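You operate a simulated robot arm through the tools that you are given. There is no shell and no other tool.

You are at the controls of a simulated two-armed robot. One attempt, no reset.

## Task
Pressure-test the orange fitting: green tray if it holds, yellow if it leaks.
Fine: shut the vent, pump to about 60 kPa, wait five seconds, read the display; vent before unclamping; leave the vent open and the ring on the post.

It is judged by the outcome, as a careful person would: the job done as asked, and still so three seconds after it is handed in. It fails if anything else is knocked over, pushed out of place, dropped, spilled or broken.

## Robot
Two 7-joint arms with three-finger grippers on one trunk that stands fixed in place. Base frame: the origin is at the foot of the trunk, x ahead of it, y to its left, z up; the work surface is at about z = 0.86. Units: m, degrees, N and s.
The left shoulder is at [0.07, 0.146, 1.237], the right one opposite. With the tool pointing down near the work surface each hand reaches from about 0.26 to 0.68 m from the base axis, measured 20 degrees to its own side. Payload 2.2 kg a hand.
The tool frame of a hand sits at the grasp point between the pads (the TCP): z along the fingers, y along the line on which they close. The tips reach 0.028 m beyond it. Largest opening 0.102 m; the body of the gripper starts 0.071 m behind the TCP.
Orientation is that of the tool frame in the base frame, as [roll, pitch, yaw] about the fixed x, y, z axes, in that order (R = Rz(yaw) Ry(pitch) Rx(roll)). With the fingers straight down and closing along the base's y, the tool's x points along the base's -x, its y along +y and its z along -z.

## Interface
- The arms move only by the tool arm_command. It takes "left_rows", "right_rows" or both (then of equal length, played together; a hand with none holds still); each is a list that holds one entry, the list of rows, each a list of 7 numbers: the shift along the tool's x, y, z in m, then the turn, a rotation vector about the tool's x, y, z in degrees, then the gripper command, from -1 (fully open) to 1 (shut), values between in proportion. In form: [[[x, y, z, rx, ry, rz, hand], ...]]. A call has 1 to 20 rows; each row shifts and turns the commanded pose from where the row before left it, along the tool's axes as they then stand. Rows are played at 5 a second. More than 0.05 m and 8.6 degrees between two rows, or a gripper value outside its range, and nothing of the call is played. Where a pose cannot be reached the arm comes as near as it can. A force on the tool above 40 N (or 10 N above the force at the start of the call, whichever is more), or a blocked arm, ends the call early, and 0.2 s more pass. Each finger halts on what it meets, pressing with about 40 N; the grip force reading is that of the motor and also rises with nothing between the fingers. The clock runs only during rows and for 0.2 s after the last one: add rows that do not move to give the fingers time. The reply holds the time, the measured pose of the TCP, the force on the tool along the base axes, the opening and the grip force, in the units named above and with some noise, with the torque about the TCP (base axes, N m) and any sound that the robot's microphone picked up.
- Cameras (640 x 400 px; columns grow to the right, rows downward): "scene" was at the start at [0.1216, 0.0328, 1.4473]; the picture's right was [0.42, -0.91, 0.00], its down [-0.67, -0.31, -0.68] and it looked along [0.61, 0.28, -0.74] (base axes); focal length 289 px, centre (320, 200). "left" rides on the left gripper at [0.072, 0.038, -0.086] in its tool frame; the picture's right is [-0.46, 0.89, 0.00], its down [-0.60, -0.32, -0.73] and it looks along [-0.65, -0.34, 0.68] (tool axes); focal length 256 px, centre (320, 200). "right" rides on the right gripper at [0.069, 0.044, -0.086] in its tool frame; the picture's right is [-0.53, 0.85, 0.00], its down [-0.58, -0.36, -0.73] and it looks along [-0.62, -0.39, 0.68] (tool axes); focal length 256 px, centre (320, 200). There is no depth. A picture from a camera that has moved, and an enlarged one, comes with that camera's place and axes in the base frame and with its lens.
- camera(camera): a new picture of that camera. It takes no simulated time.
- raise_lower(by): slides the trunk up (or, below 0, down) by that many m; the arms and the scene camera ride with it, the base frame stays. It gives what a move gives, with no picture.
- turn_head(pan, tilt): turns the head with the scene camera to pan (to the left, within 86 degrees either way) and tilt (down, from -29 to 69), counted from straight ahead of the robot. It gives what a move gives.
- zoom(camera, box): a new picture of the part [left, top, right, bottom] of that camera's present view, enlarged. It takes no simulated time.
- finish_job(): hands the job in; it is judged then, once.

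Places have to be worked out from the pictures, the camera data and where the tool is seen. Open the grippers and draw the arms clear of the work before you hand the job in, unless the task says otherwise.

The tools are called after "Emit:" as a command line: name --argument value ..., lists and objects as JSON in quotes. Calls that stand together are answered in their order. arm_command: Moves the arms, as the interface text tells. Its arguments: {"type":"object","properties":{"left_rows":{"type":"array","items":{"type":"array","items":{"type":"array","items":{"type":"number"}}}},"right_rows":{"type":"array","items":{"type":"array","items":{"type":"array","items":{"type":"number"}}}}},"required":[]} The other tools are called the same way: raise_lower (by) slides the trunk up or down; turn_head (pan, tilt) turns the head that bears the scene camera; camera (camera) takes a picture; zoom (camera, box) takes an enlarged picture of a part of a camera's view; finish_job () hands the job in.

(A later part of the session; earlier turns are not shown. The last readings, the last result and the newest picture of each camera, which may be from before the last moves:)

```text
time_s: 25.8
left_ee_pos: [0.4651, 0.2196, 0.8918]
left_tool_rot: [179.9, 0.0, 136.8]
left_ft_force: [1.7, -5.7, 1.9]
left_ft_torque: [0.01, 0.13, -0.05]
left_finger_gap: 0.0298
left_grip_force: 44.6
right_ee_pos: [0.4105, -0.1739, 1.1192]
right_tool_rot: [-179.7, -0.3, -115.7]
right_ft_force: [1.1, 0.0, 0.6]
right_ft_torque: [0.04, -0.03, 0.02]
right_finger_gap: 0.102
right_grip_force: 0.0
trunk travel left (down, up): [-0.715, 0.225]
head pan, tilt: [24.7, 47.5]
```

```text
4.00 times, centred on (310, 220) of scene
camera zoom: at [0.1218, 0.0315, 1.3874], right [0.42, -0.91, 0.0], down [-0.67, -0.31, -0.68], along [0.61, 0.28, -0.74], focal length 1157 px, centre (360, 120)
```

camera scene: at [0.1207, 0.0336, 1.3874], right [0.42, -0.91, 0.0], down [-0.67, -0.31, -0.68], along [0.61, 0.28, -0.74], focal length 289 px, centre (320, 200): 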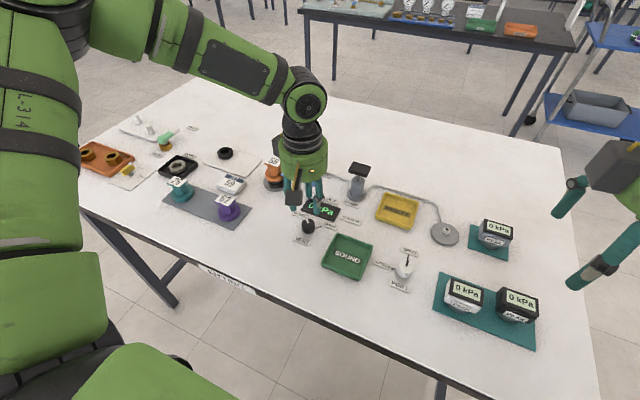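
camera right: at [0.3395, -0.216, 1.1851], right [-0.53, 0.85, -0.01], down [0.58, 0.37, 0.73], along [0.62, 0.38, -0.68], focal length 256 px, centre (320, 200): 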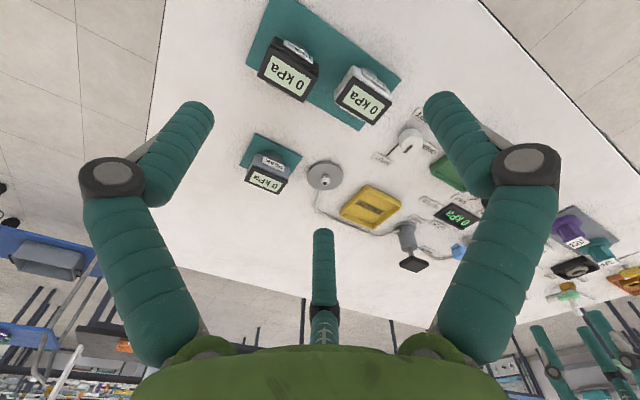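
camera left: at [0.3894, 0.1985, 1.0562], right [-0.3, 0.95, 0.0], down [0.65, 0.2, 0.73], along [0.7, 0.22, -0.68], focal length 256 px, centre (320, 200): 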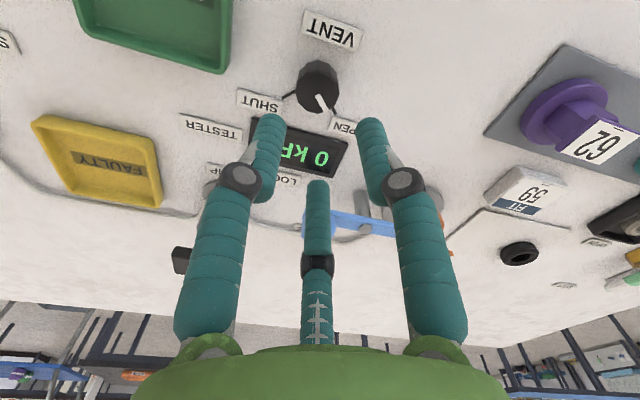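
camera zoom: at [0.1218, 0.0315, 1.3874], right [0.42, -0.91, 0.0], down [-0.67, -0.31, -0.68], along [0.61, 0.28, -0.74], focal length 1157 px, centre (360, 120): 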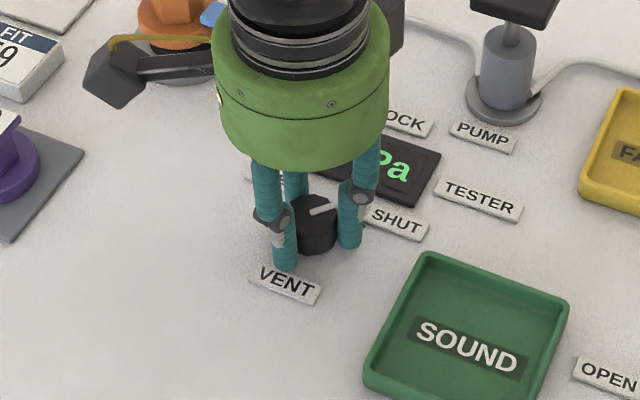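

The pointer now appears to aim at the SHUT mark. I'll release, rise, and check it against the tick.

Emit:
arm_command --left_rows '[[[0, 0, 0, 0, 0, 0, 0.2], [0, 0, 0, 0, 0, 0, 0.2], [0, 0, -0.025, 0, 0, 0, 0.2], [0, 0, -0.04, 0, 0, 0, 0.2], [0, 0, -0.03, 0, 0, 0, 0.2], [0, 0, 0, 0, 0, 0, 0.2]]]'

Emit:
zoom --camera "left" --box '[240, 30, 400, 150]'

Emit:
zoom --camera "scene" --box '[270, 180, 350, 250]'

```text
time_s: 27.2
left_ee_pos: [0.4642, 0.2188, 0.9874]
left_tool_rot: [180.0, 0.1, 137.0]
left_ft_force: [0.6, -1.1, -0.3]
left_ft_torque: [-0.04, -0.01, -0.02]
left_finger_gap: 0.041
left_grip_force: 0.1
right_ee_pos: [0.4095, -0.1742, 1.1192]
right_tool_rot: [-179.6, -0.3, -115.7]
right_ft_force: [-0.2, -0.1, 0.5]
right_ft_torque: [0.03, 0.0, 0.03]
right_finger_gap: 0.1018
right_grip_force: 0.1
trunk travel left (down, up): [-0.715, 0.225]
head pan, tilt: [24.7, 47.5]
```

```text
3.33 times, centred on (320, 90) of left
camera zoom: at [0.4371, 0.2973, 1.0717], right [0.94, 0.33, 0.0], down [0.23, -0.64, 0.73], along [0.24, -0.69, -0.68], focal length 853 px, centre (320, 567)
```

zoom: 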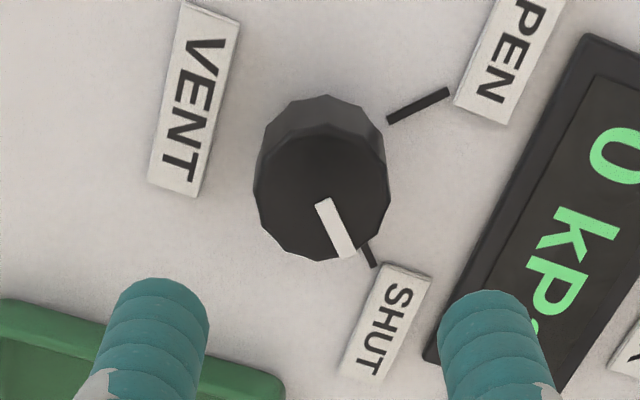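

```text
5.71 times, centred on (310, 215) of scene
camera zoom: at [0.1219, 0.033, 1.3872], right [0.42, -0.91, 0.0], down [-0.67, -0.31, -0.68], along [0.61, 0.28, -0.74], focal length 1653 px, centre (377, 114)
```

zoom: 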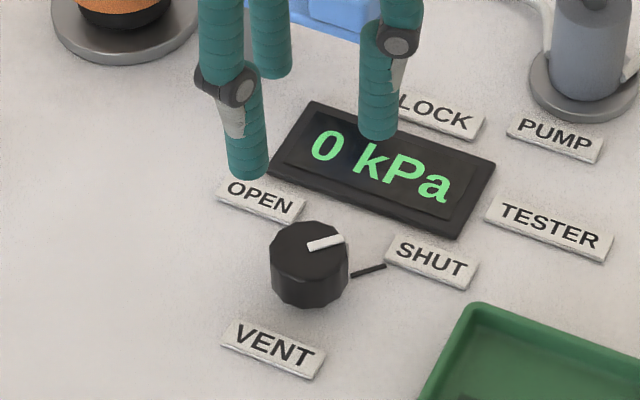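

The vent pointer lies on the SHUT tick. Next the pump: I'll rise, bring the yaw back, close the fingers and go above the pump pad at about (0.613, 0.138).

Emit:
arm_command --left_rows '[[[0, 0, -0.04, 0, 0, 0, 0.2], [0, 0, -0.03, 0, 0, 0, 0.2], [0, 0, 0, 0, 0, -8.6, 0.5], [0, 0, 0, 0, 0, -8.6, 0.8], [0, 0, 0, 0, 0, -8.6, 1], [0, 0, 0, 0, 0, -8.6, 1], [0, 0, 0, 0, 0, -8.6, 1], [-0.0372, -0.0205, 0, 0, 0, 0, 1], [-0.0372, -0.0205, 0, 0, 0, 0, 1], [-0.0372, -0.0205, 0, 0, 0, 0, 1], [-0.0372, -0.0205, 0, 0, 0, 0, 1], [0, 0, 0, 0, 0, 0, 1]]]'

Emit:
camera --camera "left"

Emit:
camera --camera "scene"

Emit:
camera --camera "right"

```text
time_s: 29.8
left_ee_pos: [0.5422, 0.1861, 1.0586]
left_tool_rot: [-180.0, 0.1, 179.9]
left_ft_force: [-0.1, -0.3, 0.3]
left_ft_torque: [-0.05, 0.03, -0.01]
left_finger_gap: 0.0019
left_grip_force: 31.6
left hand out of reach, approached as far as the arm can: row 10, 11
right_ee_pos: [0.4099, -0.1729, 1.1199]
right_tool_rot: [-179.6, -0.3, -115.8]
right_ft_force: [-0.1, -0.3, 0.5]
right_ft_torque: [0.04, 0.02, 0.02]
right_finger_gap: 0.102
right_grip_force: 0.1
trunk travel left (down, up): [-0.715, 0.225]
head pan, tilt: [24.7, 47.5]
```

```text
taken
camera left: at [0.4693, 0.2251, 1.1442], right [0.46, 0.89, 0.0], down [0.6, -0.32, 0.73], along [0.65, -0.34, -0.68], focal length 256 px, centre (320, 200)
```

left: 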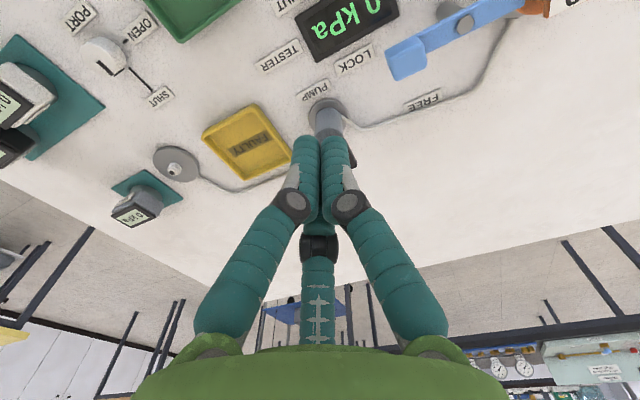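

```text
taken
camera scene: at [0.122, 0.033, 1.3872], right [0.42, -0.91, 0.0], down [-0.67, -0.31, -0.68], along [0.61, 0.28, -0.74], focal length 289 px, centre (320, 200)
```

scene: 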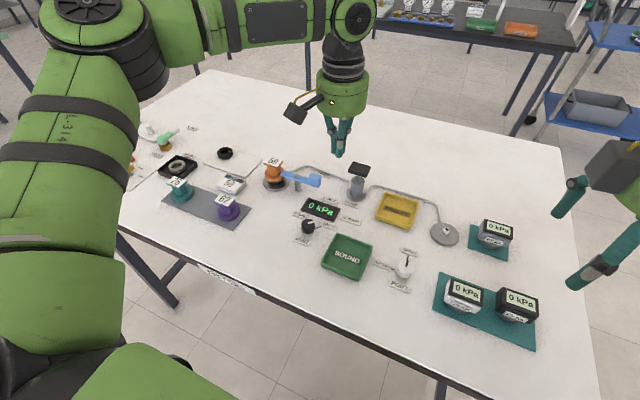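

```text
taken
camera right: at [0.3393, -0.2152, 1.2057], right [-0.53, 0.85, -0.01], down [0.58, 0.37, 0.73], along [0.62, 0.38, -0.68], focal length 256 px, centre (320, 200)
```

right: 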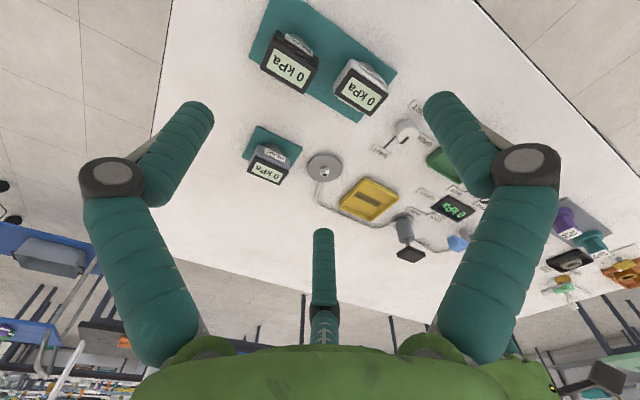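

The far side is now near the reach limit at z = 1.06. I'll drop to about z = 1.0, which still clears the pad top (~0.95) and the lever, and try to extend to the pump from there.

Emit:
arm_command --left_rows '[[[0, 0, 0.03, 0, 0, 0, 1], [0, 0, 0.025, 0, 0, 0, 1], [-0.018, -0.012, 0, 0, 0, 0, 1], [-0.018, -0.012, 0, 0, 0, 0, 1], [-0.018, -0.012, 0, 0, 0, 0, 1], [-0.017, -0.012, 0, 0, 0, 0, 1], [0, 0, 0, 0, 0, 0, 1]]]'

Emit:
camera --camera "left"

Emit:
camera --camera "scene"

```text
time_s: 31.4
left_ee_pos: [0.5396, 0.1915, 1.0142]
left_tool_rot: [-180.0, 0.1, 179.9]
left_ft_force: [0.4, 0.0, 0.7]
left_ft_torque: [0.03, -0.04, 0.01]
left_finger_gap: 0.002
left_grip_force: 31.5
left hand out of reach, approached as far as the arm can: row 2, 3, 4, 5, 6
right_ee_pos: [0.4094, -0.1724, 1.1192]
right_tool_rot: [-179.7, -0.3, -115.8]
right_ft_force: [0.0, 0.9, 1.1]
right_ft_torque: [0.01, -0.01, 0.0]
right_finger_gap: 0.102
right_grip_force: 0.0
trunk travel left (down, up): [-0.715, 0.225]
head pan, tilt: [24.7, 47.5]
```

```text
taken
camera left: at [0.4673, 0.2287, 1.0998], right [0.46, 0.89, 0.0], down [0.6, -0.32, 0.73], along [0.65, -0.34, -0.68], focal length 256 px, centre (320, 200)
```

left: 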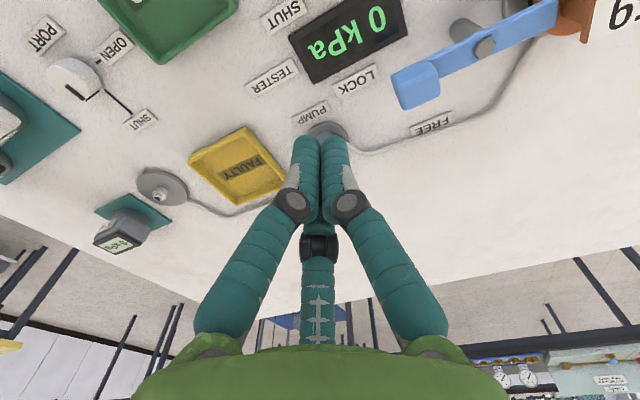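

```text
taken
camera scene: at [0.1217, 0.0328, 1.3873], right [0.42, -0.91, 0.0], down [-0.67, -0.31, -0.68], along [0.61, 0.28, -0.74], focal length 289 px, centre (320, 200)
```

scene: 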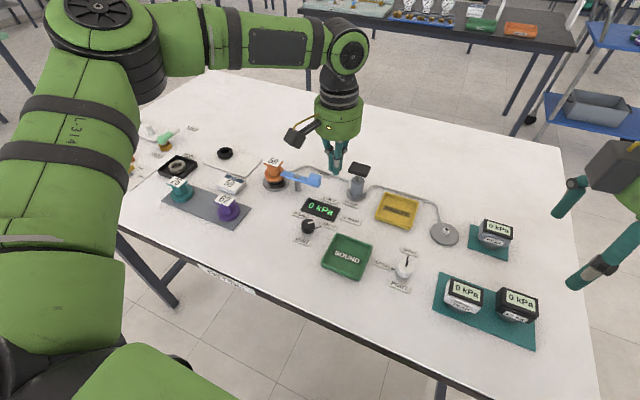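

The stop isn't about distance; it looks like a wrist limit, since the clockwise yaw earlier gave no trouble. I'll turn the hand about −35° in yaw (irrelevant for pressing), then try to extend.

Emit:
arm_command --left_rows '[[[0, 0, -0.01, 0, 0, 8.5, 1], [0, 0, 0, 0, 0, 8.5, 1], [0, 0, 0, 0, 0, 8.5, 1], [0, 0, 0, 0, 0, 8.5, 1], [0, 0, 0, 0, 0, 0, 1], [-0.02, -0.02, 0, 0, 0, 0, 1], [0, 0, 0, 0, 0, 0, 1]]]'

```text
time_s: 33.0
left_ee_pos: [0.5295, 0.174, 1.0277]
left_tool_rot: [180.0, 0.1, 146.0]
left_ft_force: [0.5, 0.5, 0.0]
left_ft_torque: [0.01, -0.01, 0.02]
left_finger_gap: 0.0022
left_grip_force: 31.3
left hand out of reach, approached as far as the arm can: row 6
right_ee_pos: [0.4082, -0.1727, 1.119]
right_tool_rot: [-179.5, -0.3, -115.8]
right_ft_force: [0.4, 0.5, -0.1]
right_ft_torque: [-0.01, -0.02, -0.01]
right_finger_gap: 0.1022
right_grip_force: 0.0
trunk travel left (down, up): [-0.715, 0.225]
head pan, tilt: [24.7, 47.5]
```

All the stop points lie on one sphere centred at about (0.305, 0.356), i.e. the left elbow seems parked out to the left against a shoulder limit. I'll turn the head to look at the arm's posture.

Emit:
turn_head --pan 60 --tilt 25

Emit:
camera --camera "scene"

Emit:
turn_head --pan -50 --tilt 35

Emit:
camera --camera "scene"

```text
time_s: 34.0
left_ee_pos: [0.5296, 0.1756, 1.0273]
left_tool_rot: [179.9, 0.1, 146.0]
left_ft_force: [0.4, -0.2, -0.2]
left_ft_torque: [-0.02, 0.0, 0.01]
left_finger_gap: 0.002
left_grip_force: 31.7
right_ee_pos: [0.4091, -0.1722, 1.1178]
right_tool_rot: [-179.6, -0.4, -115.8]
right_ft_force: [-0.3, 0.1, 0.3]
right_ft_torque: [0.05, 0.0, 0.01]
right_finger_gap: 0.1022
right_grip_force: 0.1
trunk travel left (down, up): [-0.715, 0.225]
head pan, tilt: [60.0, 25.0]
```

```text
taken
camera scene: at [0.0958, 0.0794, 1.4214], right [0.87, -0.5, 0.0], down [-0.21, -0.37, -0.91], along [0.45, 0.78, -0.42], focal length 289 px, centre (320, 200)
```

scene: 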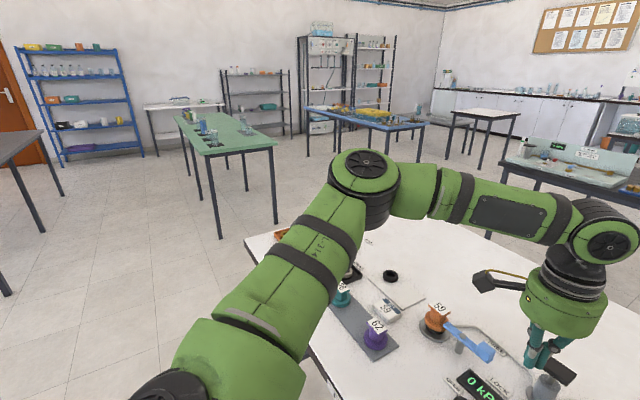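

```text
time_s: 35.9
left_ee_pos: [0.5294, 0.1753, 1.0274]
left_tool_rot: [179.9, 0.1, 145.9]
left_ft_force: [-0.4, -0.1, 0.0]
left_ft_torque: [-0.02, -0.02, 0.03]
left_finger_gap: 0.0019
left_grip_force: 31.9
right_ee_pos: [0.4093, -0.1738, 1.1201]
right_tool_rot: [-179.6, -0.2, -115.8]
right_ft_force: [-0.2, -0.3, -0.3]
right_ft_torque: [0.03, 0.02, 0.0]
right_finger_gap: 0.1017
right_grip_force: 0.0
trunk travel left (down, up): [-0.715, 0.225]
head pan, tilt: [-50.0, 35.0]
```

```text
taken
camera scene: at [0.1063, -0.0677, 1.4057], right [-0.77, -0.64, 0.0], down [-0.37, 0.44, -0.82], along [0.53, -0.63, -0.57], focal length 289 px, centre (320, 200)
```

scene: 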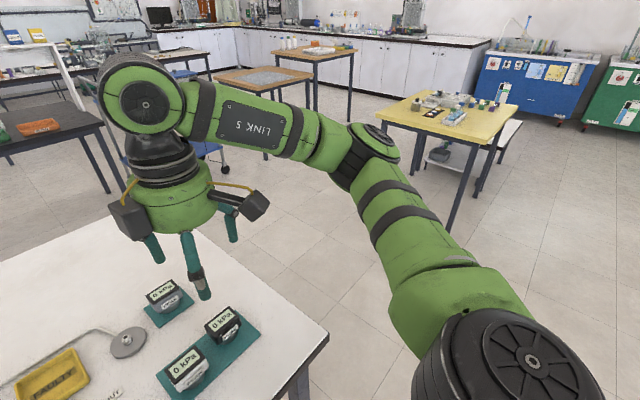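

The elbow is swung out at about 40° azimuth, slightly above the shoulder, and seems stuck in that posture. I'll retract the hand toward the middle at safe height and re-extend straight ahead along y ≈ 0.14, to see whether the elbow opens up.

Emit:
arm_command --left_rows '[[[0, 0, -0.03, 0, 0, -8.5, 1], [0, 0, -0.03, 0, 0, -8.5, 1], [0, 0, 0, 0, 0, -8.5, 1], [0, 0, 0, 0, 0, -8.5, 1], [0.04, 0, 0, 0, 0, 0, 1], [0.04, 0, 0, 0, 0, 0, 1], [0.03, -0.03, 0, 0, 0, 0, 1], [0, 0, 0, 0, 0, 0, 1]]]'

Emit:
turn_head --pan 50 --tilt 35

Emit:
camera --camera "scene"

```text
time_s: 37.6
left_ee_pos: [0.42, 0.1479, 1.087]
left_tool_rot: [-179.8, 0.1, -179.9]
left_ft_force: [0.4, 0.4, 0.2]
left_ft_torque: [0.0, -0.01, 0.04]
left_finger_gap: 0.0018
left_grip_force: 31.9
right_ee_pos: [0.4095, -0.1714, 1.1208]
right_tool_rot: [-179.5, -0.3, -115.8]
right_ft_force: [-0.7, 0.9, -0.9]
right_ft_torque: [-0.06, -0.03, 0.0]
right_finger_gap: 0.1021
right_grip_force: 0.0
trunk travel left (down, up): [-0.715, 0.225]
head pan, tilt: [-50.0, 35.0]
```

```text
time_s: 39.4
left_ee_pos: [0.4206, 0.1468, 1.0893]
left_tool_rot: [180.0, 0.0, -179.9]
left_ft_force: [0.0, -0.2, -0.3]
left_ft_torque: [-0.01, 0.01, 0.01]
left_finger_gap: 0.0021
left_grip_force: 31.5
right_ee_pos: [0.409, -0.1729, 1.1205]
right_tool_rot: [-179.5, -0.2, -115.8]
right_ft_force: [-1.3, 0.5, 0.5]
right_ft_torque: [0.01, 0.0, 0.01]
right_finger_gap: 0.1022
right_grip_force: 0.1
trunk travel left (down, up): [-0.715, 0.225]
head pan, tilt: [50.0, 35.0]
```

```text
taken
camera scene: at [0.1063, 0.0672, 1.4057], right [0.77, -0.64, 0.0], down [-0.37, -0.44, -0.82], along [0.53, 0.63, -0.57], focal length 289 px, centre (320, 200)
```

scene: 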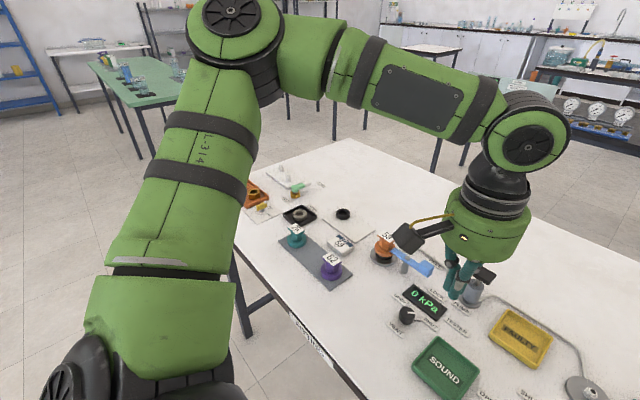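

The elbow moved up as the hand came in, so it isn't rigidly stuck. Now I extend straight forward at y ≈ 0.147 to see how far it gets.

Emit:
arm_command --left_rows '[[[-0.03, 0, 0, 0, 0, 0, 1], [-0.03, 0, 0, 0, 0, 0, 1], [-0.03, 0, 0, 0, 0, 0, 1], [-0.03, 0, 0, 0, 0, 0, 1], [-0.03, 0, 0, 0, 0, 0, 1], [-0.03, 0, 0, 0, 0, 0, 1], [0, 0, 0, 0, 0, 0, 1]]]'

Emit:
camera --camera "scene"

```text
time_s: 41.0
left_ee_pos: [0.5446, 0.191, 1.0815]
left_tool_rot: [-180.0, 0.2, -179.9]
left_ft_force: [-0.5, -0.1, -0.2]
left_ft_torque: [0.0, 0.0, -0.02]
left_finger_gap: 0.002
left_grip_force: 31.3
left hand out of reach, approached as far as the arm can: row 3, 4, 5, 6
right_ee_pos: [0.4093, -0.1735, 1.1202]
right_tool_rot: [-179.7, -0.3, -115.8]
right_ft_force: [-0.7, -0.1, -0.4]
right_ft_torque: [0.0, 0.0, -0.02]
right_finger_gap: 0.102
right_grip_force: 0.0
trunk travel left (down, up): [-0.715, 0.225]
head pan, tilt: [50.0, 35.0]
```

```text
taken
camera scene: at [0.1058, 0.0669, 1.4057], right [0.77, -0.64, 0.0], down [-0.37, -0.44, -0.82], along [0.53, 0.63, -0.57], focal length 289 px, centre (320, 200)
```

scene: 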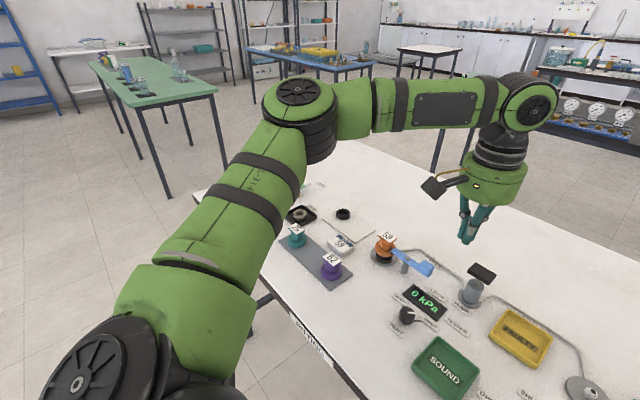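

Stopped again with the elbow at the same point, so the arm has to get its elbow around to the inner side. I'll bring the hand back and high, near the middle, so the elbow goes up and inward, and look at the posture before extending.

Emit:
arm_command --left_rows '[[[0.04, -0.015, -0.02, 0, 0, 0, 1], [0.04, -0.015, -0.02, 0, 0, 0, 1], [0.04, -0.015, -0.025, 0, 0, 0, 1], [0.0, -0.015, -0.045, 0, 0, 0, 1], [0, -0.015, -0.045, 0, 0, 0, 1], [0, -0.02, -0.04, 0, 0, 0, 1], [0, -0.02, -0.04, 0, 0, 0, 1], [0, 0, 0, 0, 0, 0, 1]]]'

Emit:
turn_head --pan 60 --tilt 10

Emit:
camera --camera "scene"

```text
time_s: 42.8
left_ee_pos: [0.3881, 0.1461, 1.2894]
left_tool_rot: [-179.9, 0.0, -179.9]
left_ft_force: [-0.1, 0.0, 0.5]
left_ft_torque: [0.02, 0.01, -0.01]
left_finger_gap: 0.0021
left_grip_force: 31.4
left hand out of reach, approached as far as the arm can: row 5, 6, 7
right_ee_pos: [0.4096, -0.1732, 1.1194]
right_tool_rot: [-179.6, -0.3, -115.7]
right_ft_force: [-0.1, 0.6, -0.6]
right_ft_torque: [-0.01, -0.04, 0.03]
right_finger_gap: 0.1019
right_grip_force: 0.2
trunk travel left (down, up): [-0.715, 0.225]
head pan, tilt: [50.0, 35.0]
```

```text
time_s: 43.7
left_ee_pos: [0.3881, 0.1464, 1.2884]
left_tool_rot: [-179.8, 0.0, 179.9]
left_ft_force: [-0.4, -0.3, -0.4]
left_ft_torque: [0.0, -0.01, -0.01]
left_finger_gap: 0.002
left_grip_force: 31.2
right_ee_pos: [0.4088, -0.1722, 1.1205]
right_tool_rot: [-179.6, -0.3, -115.8]
right_ft_force: [-0.2, -1.1, 0.1]
right_ft_torque: [0.0, 0.0, -0.01]
right_finger_gap: 0.1019
right_grip_force: 0.1
trunk travel left (down, up): [-0.715, 0.225]
head pan, tilt: [60.0, 10.0]
```

```text
taken
camera scene: at [0.0961, 0.0802, 1.4457], right [0.87, -0.5, 0.0], down [-0.09, -0.15, -0.98], along [0.49, 0.85, -0.17], focal length 289 px, centre (320, 200)
```

scene: 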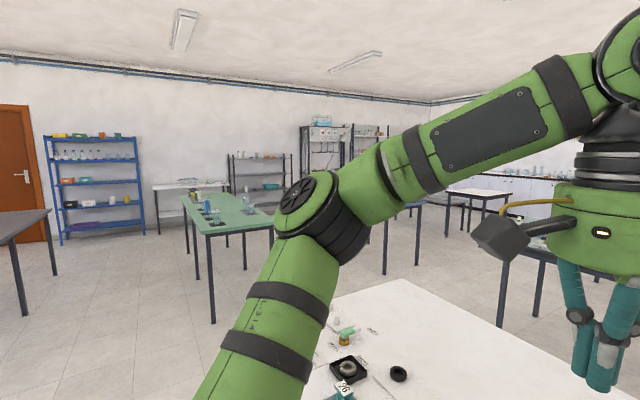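

Now even the high position is limited: the elbow stays outside y ≈ 0.356. I'll go back to the home pose relative to the trunk, restore the trunk height, and approach the pump region afresh.

Emit:
arm_command --left_rows '[[[0.01, 0.04, 0.02, 0, 0, 0, 1], [0.01, 0.045, 0.02, 0, 0, 0, 1], [0.01, 0.045, 0.02, 0, 0, 0, 1], [0.01, 0.045, 0.02, 0, 0, 0, 1], [0.015, 0.045, 0.0, 0, 0, 0, 1], [0, 0, 0, 0, 0, 0, 1]]]'

Emit:
raise_lower --by 0.06

Emit:
turn_head --pan 75 --tilt 20

Emit:
camera --camera "scene"

```text
refused: row 2 steps farther than a row can; nothing moved
```

```text
time_s: 44.7
left_ee_pos: [0.3874, 0.1467, 1.3487]
left_tool_rot: [180.0, 0.0, -179.9]
left_ft_force: [-0.1, -0.9, -0.6]
left_ft_torque: [0.01, -0.01, 0.01]
left_finger_gap: 0.002
left_grip_force: 31.4
right_ee_pos: [0.4091, -0.1722, 1.1794]
right_tool_rot: [-179.6, -0.4, -115.8]
right_ft_force: [-0.6, -0.9, 0.4]
right_ft_torque: [0.01, 0.01, 0.01]
right_finger_gap: 0.1016
right_grip_force: 0.1
trunk travel left (down, up): [-0.775, 0.165]
head pan, tilt: [60.0, 10.0]
```

```text
time_s: 45.5
left_ee_pos: [0.3888, 0.147, 1.3504]
left_tool_rot: [-179.9, 0.0, 180.0]
left_ft_force: [-0.2, -0.2, 0.1]
left_ft_torque: [-0.01, -0.01, 0.0]
left_finger_gap: 0.0021
left_grip_force: 31.3
right_ee_pos: [0.4101, -0.1728, 1.1799]
right_tool_rot: [-179.5, -0.4, -116.0]
right_ft_force: [-0.5, 0.4, 0.5]
right_ft_torque: [0.0, -0.02, -0.01]
right_finger_gap: 0.1016
right_grip_force: 0.1
trunk travel left (down, up): [-0.775, 0.165]
head pan, tilt: [75.0, 20.0]
```

```text
taken
camera scene: at [0.0739, 0.0896, 1.4895], right [0.97, -0.26, 0.0], down [-0.09, -0.33, -0.94], along [0.24, 0.91, -0.34], focal length 289 px, centre (320, 200)
```

scene: 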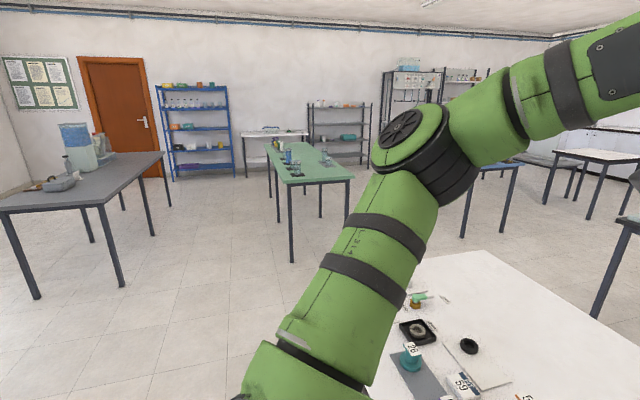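

The move was refused because its steps were too big. Re-sending with smaller steps to the home position (0.333, 0.368, 1.211).

Emit:
arm_command --left_rows '[[[0.0092, 0.0368, 0.0232, 0, 0, 0, 1], [0.0092, 0.0368, 0.0232, 0, 0, 0, 1], [0.0092, 0.0368, 0.0232, 0, 0, 0, 1], [0.0092, 0.0368, 0.0232, 0, 0, 0, 1], [0.0092, 0.0368, 0.0232, 0, 0, 0, 1], [0.0092, 0.0368, 0.0232, 0, 0, 0, 1], [0, 0, 0, 0, 0, 0, 1]]]'

Emit:
camera --camera "scene"

```text
time_s: 47.1
left_ee_pos: [0.3314, 0.3639, 1.2082]
left_tool_rot: [180.0, 0.1, 179.9]
left_ft_force: [0.4, 0.7, 0.5]
left_ft_torque: [0.0, 0.03, 0.03]
left_finger_gap: 0.0021
left_grip_force: 31.0
right_ee_pos: [0.4088, -0.1749, 1.1798]
right_tool_rot: [-179.6, -0.3, -115.8]
right_ft_force: [0.5, 0.3, 0.0]
right_ft_torque: [0.02, -0.02, 0.0]
right_finger_gap: 0.1016
right_grip_force: 0.0
trunk travel left (down, up): [-0.775, 0.165]
head pan, tilt: [75.0, 20.0]
```

```text
taken
camera scene: at [0.0739, 0.0887, 1.4896], right [0.97, -0.26, 0.0], down [-0.09, -0.33, -0.94], along [0.24, 0.91, -0.34], focal length 289 px, centre (320, 200)
```

scene: 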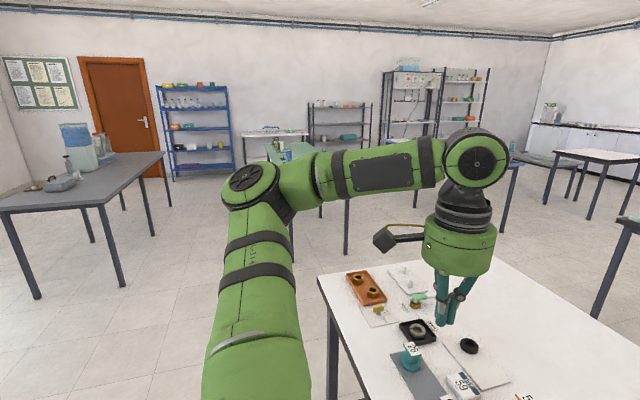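

The arm is home with the elbow straight out to the side. Now a diagonal extension along azimuth ~25° toward (0.60, 0.28) at z ≈ 1.08, to see whether the elbow comes forward.

Emit:
arm_command --left_rows '[[[-0.04, -0.01, 0.02, 0, 0, 0, 1], [-0.04, -0.01, 0.02, 0, 0, 0, 1], [-0.04, -0.01, 0.02, 0, 0, 0, 1], [-0.04, -0.01, 0.02, 0, 0, 0, 1], [-0.04, -0.015, 0.02, 0, 0, 0, 1], [-0.035, -0.015, 0.02, 0, 0, 0, 1], [-0.03, -0.015, 0.01, 0, 0, 0, 1], [0, 0, 0, 0, 0, 0, 1]]]'

Emit:
turn_head --pan 60 --tilt 20

Emit:
camera --camera "scene"

```text
time_s: 48.9
left_ee_pos: [0.5877, 0.2855, 1.0829]
left_tool_rot: [-179.9, 0.2, -180.0]
left_ft_force: [-1.0, -0.3, -0.9]
left_ft_torque: [0.02, -0.01, -0.01]
left_finger_gap: 0.0022
left_grip_force: 31.5
left hand out of reach, approached as far as the arm can: row 7
right_ee_pos: [0.4084, -0.1729, 1.181]
right_tool_rot: [-179.5, -0.3, -115.8]
right_ft_force: [-0.4, 0.3, -0.4]
right_ft_torque: [0.02, -0.02, -0.03]
right_finger_gap: 0.1018
right_grip_force: 0.1
trunk travel left (down, up): [-0.775, 0.165]
head pan, tilt: [75.0, 20.0]
```

```text
time_s: 49.6
left_ee_pos: [0.5883, 0.2846, 1.0832]
left_tool_rot: [-179.8, 0.2, -179.9]
left_ft_force: [0.2, 0.3, -1.1]
left_ft_torque: [0.02, 0.02, 0.01]
left_finger_gap: 0.0021
left_grip_force: 31.8
right_ee_pos: [0.4088, -0.1726, 1.1796]
right_tool_rot: [-179.6, -0.4, -115.8]
right_ft_force: [0.6, 0.7, -0.3]
right_ft_torque: [-0.02, 0.0, 0.01]
right_finger_gap: 0.1019
right_grip_force: 0.1
trunk travel left (down, up): [-0.775, 0.165]
head pan, tilt: [60.0, 20.0]
```

```text
taken
camera scene: at [0.0963, 0.0802, 1.4895], right [0.87, -0.5, 0.0], down [-0.17, -0.3, -0.94], along [0.47, 0.81, -0.34], focal length 289 px, centre (320, 200)
```

scene: 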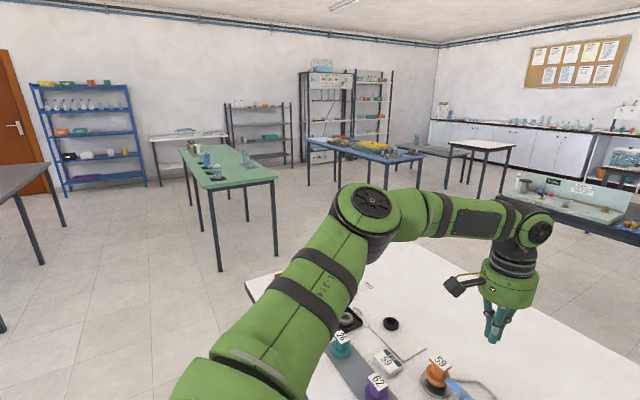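

Same elbow limit, so the upper arm really is bounded there. The fix is to tilt the tool about 35° outward, which gives the extra reach for pressing the pump pad. I'll lower the trunk 0.08 (hand stays above 0.97), point the head back at the bench, and re-measure the pump pad.

Emit:
raise_lower --by -0.08

Emit:
turn_head --pan 15 --tilt 45

Emit:
camera --camera "scene"

Emit:
camera --camera "left"

Emit:
zoom --camera "right" --box '[340, 150, 500, 280]'

```text
time_s: 50.8
left_ee_pos: [0.5876, 0.2865, 1.0023]
left_tool_rot: [-180.0, 0.2, 180.0]
left_ft_force: [-0.2, 0.0, -1.3]
left_ft_torque: [0.0, 0.02, 0.01]
left_finger_gap: 0.0022
left_grip_force: 31.8
right_ee_pos: [0.4095, -0.173, 1.1007]
right_tool_rot: [-179.6, -0.3, -115.8]
right_ft_force: [0.0, -0.1, -1.1]
right_ft_torque: [0.0, -0.01, -0.02]
right_finger_gap: 0.1021
right_grip_force: 0.1
trunk travel left (down, up): [-0.695, 0.245]
head pan, tilt: [60.0, 20.0]
```

```text
time_s: 51.9
left_ee_pos: [0.5869, 0.2853, 1.0019]
left_tool_rot: [-179.8, 0.2, -180.0]
left_ft_force: [-0.2, 0.0, 0.1]
left_ft_torque: [-0.02, -0.01, 0.01]
left_finger_gap: 0.0019
left_grip_force: 31.4
right_ee_pos: [0.4095, -0.1737, 1.1004]
right_tool_rot: [-179.6, -0.2, -115.9]
right_ft_force: [0.1, -0.4, -0.5]
right_ft_torque: [-0.03, 0.0, 0.01]
right_finger_gap: 0.102
right_grip_force: 0.1
trunk travel left (down, up): [-0.695, 0.245]
head pan, tilt: [15.0, 45.0]
```

```text
taken
camera scene: at [0.1281, 0.0208, 1.3709], right [0.26, -0.97, 0.0], down [-0.68, -0.18, -0.71], along [0.68, 0.18, -0.71], focal length 289 px, centre (320, 200)
```

scene: 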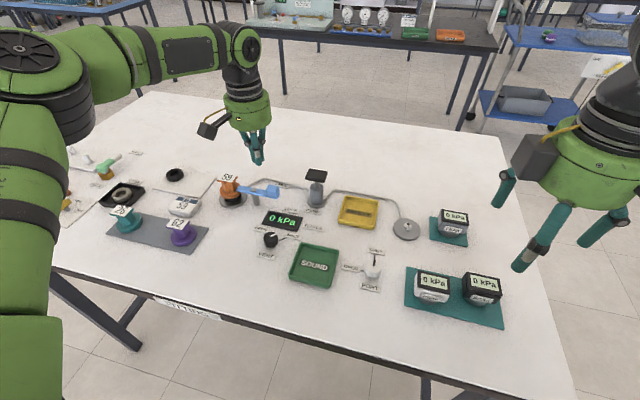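

```text
taken
camera left: at [0.5153, 0.3234, 1.0877], right [0.46, 0.89, 0.0], down [0.6, -0.32, 0.73], along [0.65, -0.34, -0.68], focal length 256 px, centre (320, 200)
```

left: 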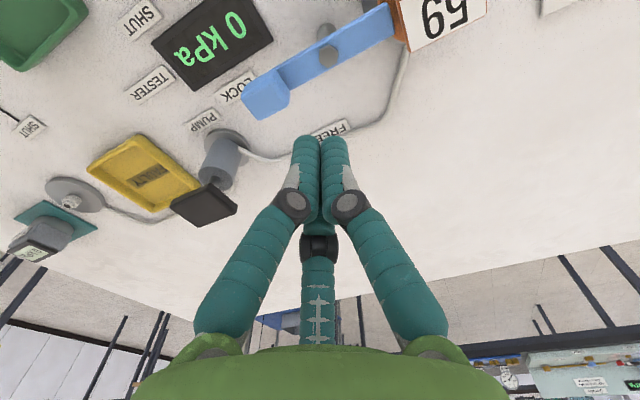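

```text
3.08 times, centred on (420, 215) of right
camera zoom: at [0.3389, -0.2153, 1.1858], right [-0.53, 0.85, -0.01], down [0.58, 0.37, 0.73], along [0.62, 0.38, -0.68], focal length 788 px, centre (12, 154)
```

zoom: 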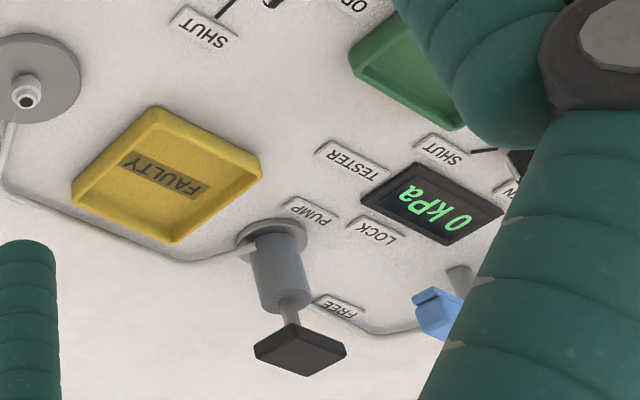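

With three views agreeing, the pump pad is at (0.612, 0.160), top z ≈ 0.945 (my earlier y was off from a misread zoom scale). I tilt the tool 32° toward it, keeping the TCP where it is at z = 1.0.

Emit:
arm_command --left_rows '[[[0, 0, 0, 4.3, -6.74, 0, 1], [0, 0, 0, 4.3, -6.74, 0, 1], [0, 0, 0, 4.3, -6.74, 0, 1], [0, 0, 0, 4.3, -6.74, 0, 1], [0, 0, 0, 0, 0, 0, 1]]]'

Emit:
camera --camera "scene"

```text
time_s: 53.1
left_ee_pos: [0.5884, 0.2842, 1.0029]
left_tool_rot: [-161.3, 26.8, -175.5]
left_ft_force: [-0.2, -1.1, 0.7]
left_ft_torque: [-0.03, -0.01, 0.01]
left_finger_gap: 0.0021
left_grip_force: 31.3
right_ee_pos: [0.4092, -0.1744, 1.0996]
right_tool_rot: [-179.7, -0.2, -115.9]
right_ft_force: [-0.3, -0.4, 0.3]
right_ft_torque: [0.01, 0.03, 0.01]
right_finger_gap: 0.1019
right_grip_force: 0.1
trunk travel left (down, up): [-0.695, 0.245]
head pan, tilt: [15.0, 45.0]
```

```text
taken
camera scene: at [0.1287, 0.02, 1.3708], right [0.26, -0.97, 0.0], down [-0.68, -0.18, -0.71], along [0.68, 0.18, -0.71], focal length 289 px, centre (320, 200)
```

scene: 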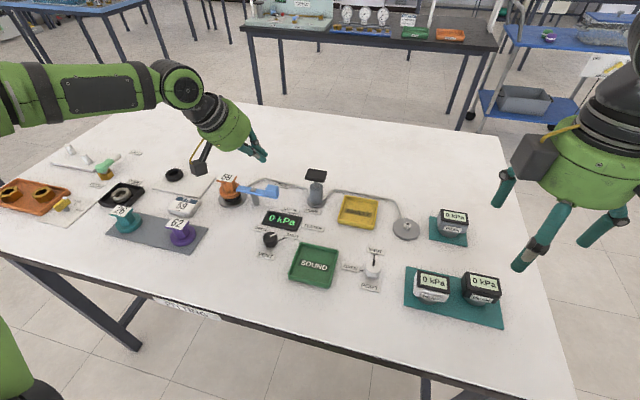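

The tilt is in place and all is clear. Moving so the fingertips hover about 2 cm above the pad centre.

Emit:
arm_command --left_rows '[[[0.0009, -0.0358, 0.0137, 0, 0, 0, 1], [0.0009, -0.0358, 0.0137, 0, 0, 0, 1], [0.0009, -0.0358, 0.0137, 0, 0, 0, 1], [0, 0, 0, 0, 0, 0, 1]]]'

Emit:
camera --camera "left"

Emit:
zoom --camera "scene" --box '[200, 110, 392, 230]'

Emit:
zoom --camera "right" --box '[340, 170, 500, 270]'

```text
time_s: 54.1
left_ee_pos: [0.5961, 0.1705, 0.996]
left_tool_rot: [-161.4, 26.8, -175.6]
left_ft_force: [1.3, 0.1, 0.3]
left_ft_torque: [-0.02, -0.05, -0.01]
left_finger_gap: 0.0022
left_grip_force: 31.4
right_ee_pos: [0.41, -0.1727, 1.1004]
right_tool_rot: [-179.5, -0.2, -115.8]
right_ft_force: [-0.6, -0.5, -0.7]
right_ft_torque: [0.01, 0.01, -0.01]
right_finger_gap: 0.1022
right_grip_force: 0.1
trunk travel left (down, up): [-0.695, 0.245]
head pan, tilt: [15.0, 45.0]
```

```text
taken
camera left: at [0.4949, 0.2264, 1.0254], right [0.48, 0.88, -0.05], down [0.19, -0.05, 0.98], along [0.86, -0.47, -0.19], focal length 256 px, centre (320, 200)
```

left: 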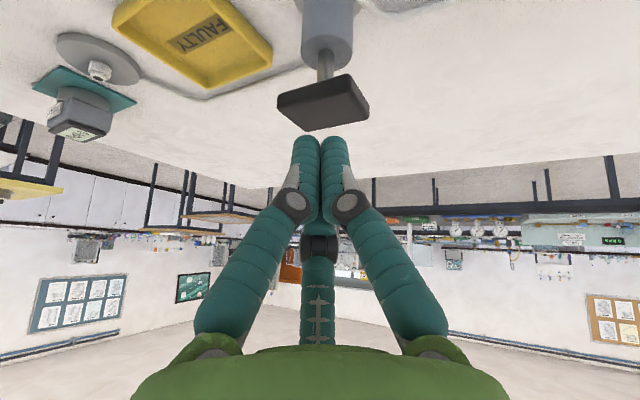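

```text
3.33 times, centred on (296, 170) of scene
camera zoom: at [0.128, 0.0215, 1.3708], right [0.26, -0.97, 0.0], down [-0.68, -0.18, -0.71], along [0.68, 0.18, -0.71], focal length 964 px, centre (400, 300)
```

zoom: 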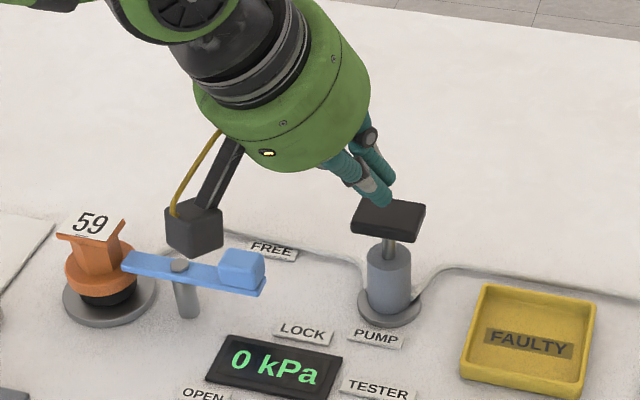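

```text
4.00 times, centred on (420, 220) of right
camera zoom: at [0.3387, -0.2147, 1.186], right [-0.53, 0.85, -0.01], down [0.58, 0.37, 0.73], along [0.62, 0.38, -0.68], focal length 1024 px, centre (-80, 120)
```

zoom: 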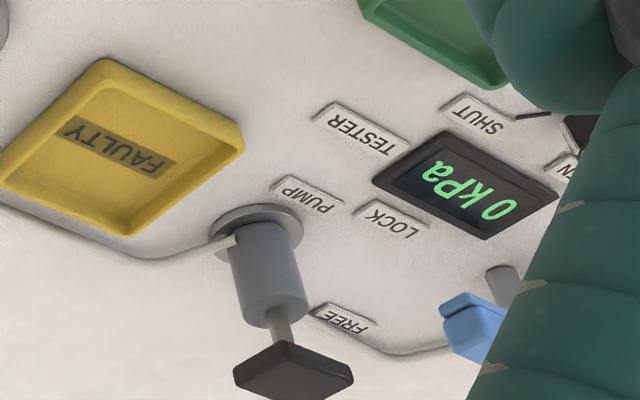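

Fingertips are lined up over the pad, and both the scene and right cameras can read the display. I press straight down gently: about 2.7 cm to contact, then ~1.5 cm of stroke.

Emit:
arm_command --left_rows '[[[0.00335, 0.00214, 0.00636, 0, 0, 0, 1], [0.00335, 0.00214, 0.00636, 0, 0, 0, 1], [0.00335, 0.00214, 0.00636, 0, 0, 0, 1], [0.00335, 0.00214, 0.00636, 0, 0, 0, 1], [0.00335, 0.00214, 0.00636, 0, 0, 0, 1], [0, 0, 0, 0, 0, 0, 1]]]'

Emit:
zoom --camera "scene" --box '[200, 110, 392, 230]'

```text
time_s: 55.5
left_ee_pos: [0.5969, 0.1709, 0.9612]
left_tool_rot: [-161.3, 26.7, -175.6]
left_ft_force: [-0.5, -0.1, 3.2]
left_ft_torque: [0.06, -0.02, 0.01]
left_finger_gap: 0.0023
left_grip_force: 31.4
right_ee_pos: [0.4088, -0.1736, 1.0999]
right_tool_rot: [-179.6, -0.4, -115.8]
right_ft_force: [0.2, 0.1, 0.5]
right_ft_torque: [-0.02, -0.03, 0.0]
right_finger_gap: 0.102
right_grip_force: 0.1
trunk travel left (down, up): [-0.695, 0.245]
head pan, tilt: [15.0, 45.0]
```

```text
3.33 times, centred on (296, 170) of scene
camera zoom: at [0.1273, 0.0206, 1.3709], right [0.26, -0.97, 0.0], down [-0.68, -0.18, -0.71], along [0.68, 0.18, -0.71], focal length 964 px, centre (400, 300)
```

zoom: 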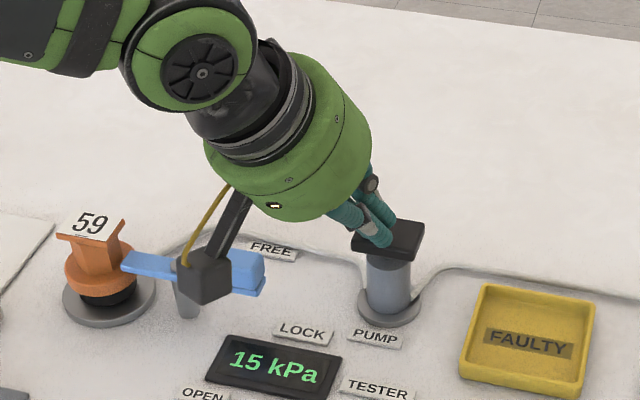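

One stroke gave 15 kPa at only about 3 N. I'll release the pad fully and press again, one stroke at a time, reading the display each time.

Emit:
arm_command --left_rows '[[[-0.00335, -0.00214, -0.00636, 0, 0, 0, 1], [-0.00335, -0.00214, -0.00636, 0, 0, 0, 1], [-0.00335, -0.00214, -0.00636, 0, 0, 0, 1], [-0.00335, -0.00214, -0.00636, 0, 0, 0, 1], [-0.00335, -0.00214, -0.00636, 0, 0, 0, 1], [0, 0, 0, 0, 0, 0, 1]]]'

Emit:
zoom --camera "scene" --box '[200, 110, 392, 230]'

```text
time_s: 56.9
left_ee_pos: [0.5961, 0.1716, 0.9981]
left_tool_rot: [-161.2, 26.6, -175.4]
left_ft_force: [0.0, -0.7, 0.0]
left_ft_torque: [0.0, -0.02, -0.01]
left_finger_gap: 0.0022
left_grip_force: 31.1
right_ee_pos: [0.41, -0.1721, 1.1001]
right_tool_rot: [-179.6, -0.4, -115.8]
right_ft_force: [-0.1, -0.3, -1.3]
right_ft_torque: [0.0, 0.01, -0.04]
right_finger_gap: 0.1019
right_grip_force: 0.1
trunk travel left (down, up): [-0.695, 0.245]
head pan, tilt: [15.0, 45.0]
```

```text
3.33 times, centred on (296, 170) of scene
camera zoom: at [0.1282, 0.0208, 1.3708], right [0.26, -0.97, 0.0], down [-0.68, -0.18, -0.71], along [0.68, 0.18, -0.71], focal length 964 px, centre (400, 300)
```

zoom: 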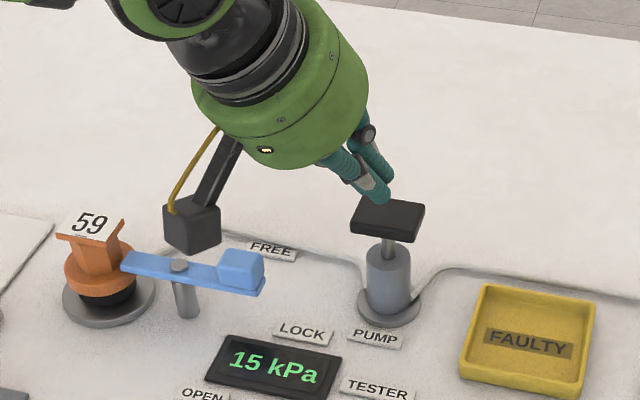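

The pad sprang back and the display holds 15 kPa. Two more full strokes.

Emit:
arm_command --left_rows '[[[0.00335, 0.00214, 0.00636, 0, 0, 0, 1], [0.00335, 0.00214, 0.00636, 0, 0, 0, 1], [0.00335, 0.00214, 0.00636, 0, 0, 0, 1], [0.00335, 0.00214, 0.00636, 0, 0, 0, 1], [0.00335, 0.00214, 0.00636, 0, 0, 0, 1], [-0.00335, -0.00214, -0.00636, 0, 0, 0, 1], [-0.00335, -0.00214, -0.00636, 0, 0, 0, 1], [-0.00335, -0.00214, -0.00636, 0, 0, 0, 1], [-0.00335, -0.00214, -0.00636, 0, 0, 0, 1], [-0.00335, -0.00214, -0.00636, 0, 0, 0, 1], [0.00335, 0.00214, 0.00636, 0, 0, 0, 1], [0.00335, 0.00214, 0.00636, 0, 0, 0, 1], [0.00335, 0.00214, 0.00636, 0, 0, 0, 1], [0.00335, 0.00214, 0.00636, 0, 0, 0, 1], [0.00335, 0.00214, 0.00636, 0, 0, 0, 1], [-0.00335, -0.00214, -0.00636, 0, 0, 0, 1], [-0.00335, -0.00214, -0.00636, 0, 0, 0, 1], [-0.00335, -0.00214, -0.00636, 0, 0, 0, 1], [-0.00335, -0.00214, -0.00636, 0, 0, 0, 1], [-0.00335, -0.00214, -0.00636, 0, 0, 0, 1]]]'

Emit:
zoom --camera "scene" --box '[200, 110, 392, 230]'

```text
time_s: 61.1
left_ee_pos: [0.5966, 0.1707, 0.998]
left_tool_rot: [-161.4, 26.7, -175.7]
left_ft_force: [-0.8, -0.2, -0.4]
left_ft_torque: [-0.01, -0.01, 0.0]
left_finger_gap: 0.002
left_grip_force: 31.5
right_ee_pos: [0.409, -0.1737, 1.1006]
right_tool_rot: [-179.6, -0.3, -115.8]
right_ft_force: [-0.5, -0.3, 0.5]
right_ft_torque: [0.02, -0.01, -0.03]
right_finger_gap: 0.1022
right_grip_force: 0.0
trunk travel left (down, up): [-0.695, 0.245]
head pan, tilt: [15.0, 45.0]
```

```text
3.33 times, centred on (296, 170) of scene
camera zoom: at [0.1279, 0.0206, 1.3709], right [0.26, -0.97, 0.0], down [-0.68, -0.18, -0.71], along [0.68, 0.18, -0.71], focal length 964 px, centre (400, 300)
```

zoom: 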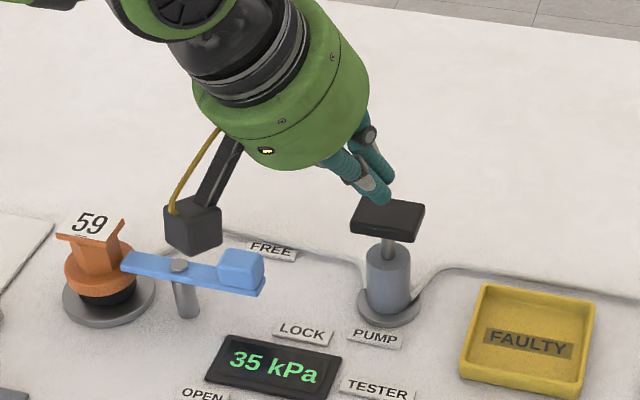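

The display reads 35 kPa: either one stroke was short or it is leaking. One more full stroke with pauses, then read.

Emit:
arm_command --left_rows '[[[0.00335, 0.00214, 0.00636, 0, 0, 0, 1], [0.00335, 0.00214, 0.00636, 0, 0, 0, 1], [0.00335, 0.00214, 0.00636, 0, 0, 0, 1], [0.00335, 0.00214, 0.00636, 0, 0, 0, 1], [0.00335, 0.00214, 0.00636, 0, 0, 0, 1], [0, 0, 0, 0, 0, 0, 1]]]'

Emit:
zoom --camera "scene" --box '[200, 110, 392, 230]'

Emit:
arm_command --left_rows '[[[-0.00335, -0.00214, -0.00636, 0, 0, 0, 1], [-0.00335, -0.00214, -0.00636, 0, 0, 0, 1], [-0.00335, -0.00214, -0.00636, 0, 0, 0, 1], [-0.00335, -0.00214, -0.00636, 0, 0, 0, 1], [-0.00335, -0.00214, -0.00636, 0, 0, 0, 1], [0, 0, 0, 0, 0, 0, 1]]]'

Emit:
zoom --camera "scene" --box '[200, 110, 392, 230]'

```text
time_s: 62.5
left_ee_pos: [0.5962, 0.1709, 0.9614]
left_tool_rot: [-161.4, 26.7, -175.4]
left_ft_force: [0.7, 0.3, 3.0]
left_ft_torque: [0.02, -0.02, 0.01]
left_finger_gap: 0.0021
left_grip_force: 31.1
right_ee_pos: [0.4083, -0.1728, 1.0998]
right_tool_rot: [-179.5, -0.3, -115.8]
right_ft_force: [-0.3, -0.6, -0.1]
right_ft_torque: [-0.02, 0.02, 0.0]
right_finger_gap: 0.1021
right_grip_force: 0.1
trunk travel left (down, up): [-0.695, 0.245]
head pan, tilt: [15.0, 45.0]
```

```text
3.33 times, centred on (296, 170) of scene
camera zoom: at [0.1275, 0.0206, 1.3709], right [0.26, -0.97, 0.0], down [-0.68, -0.18, -0.71], along [0.68, 0.18, -0.71], focal length 964 px, centre (400, 300)
```

zoom: 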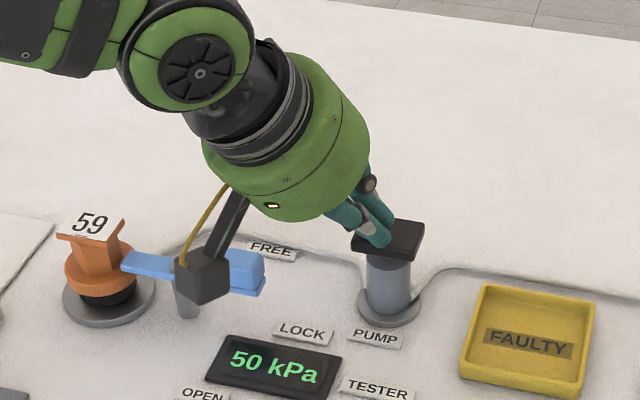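

```text
time_s: 63.9
left_ee_pos: [0.5962, 0.1715, 0.9978]
left_tool_rot: [-161.3, 26.7, -175.5]
left_ft_force: [-0.9, -0.5, -0.4]
left_ft_torque: [0.01, 0.0, -0.04]
left_finger_gap: 0.0017
left_grip_force: 31.5
right_ee_pos: [0.4091, -0.1734, 1.1003]
right_tool_rot: [-179.6, -0.3, -115.8]
right_ft_force: [0.4, -1.0, -0.1]
right_ft_torque: [0.02, 0.02, -0.02]
right_finger_gap: 0.1019
right_grip_force: 0.1
trunk travel left (down, up): [-0.695, 0.245]
head pan, tilt: [15.0, 45.0]
```

```text
3.33 times, centred on (296, 170) of scene
camera zoom: at [0.1282, 0.0208, 1.3708], right [0.26, -0.97, 0.0], down [-0.68, -0.18, -0.71], along [0.68, 0.18, -0.71], focal length 964 px, centre (400, 300)
```

zoom: 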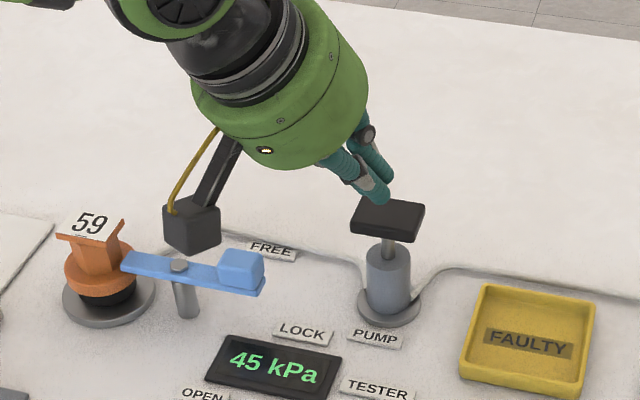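

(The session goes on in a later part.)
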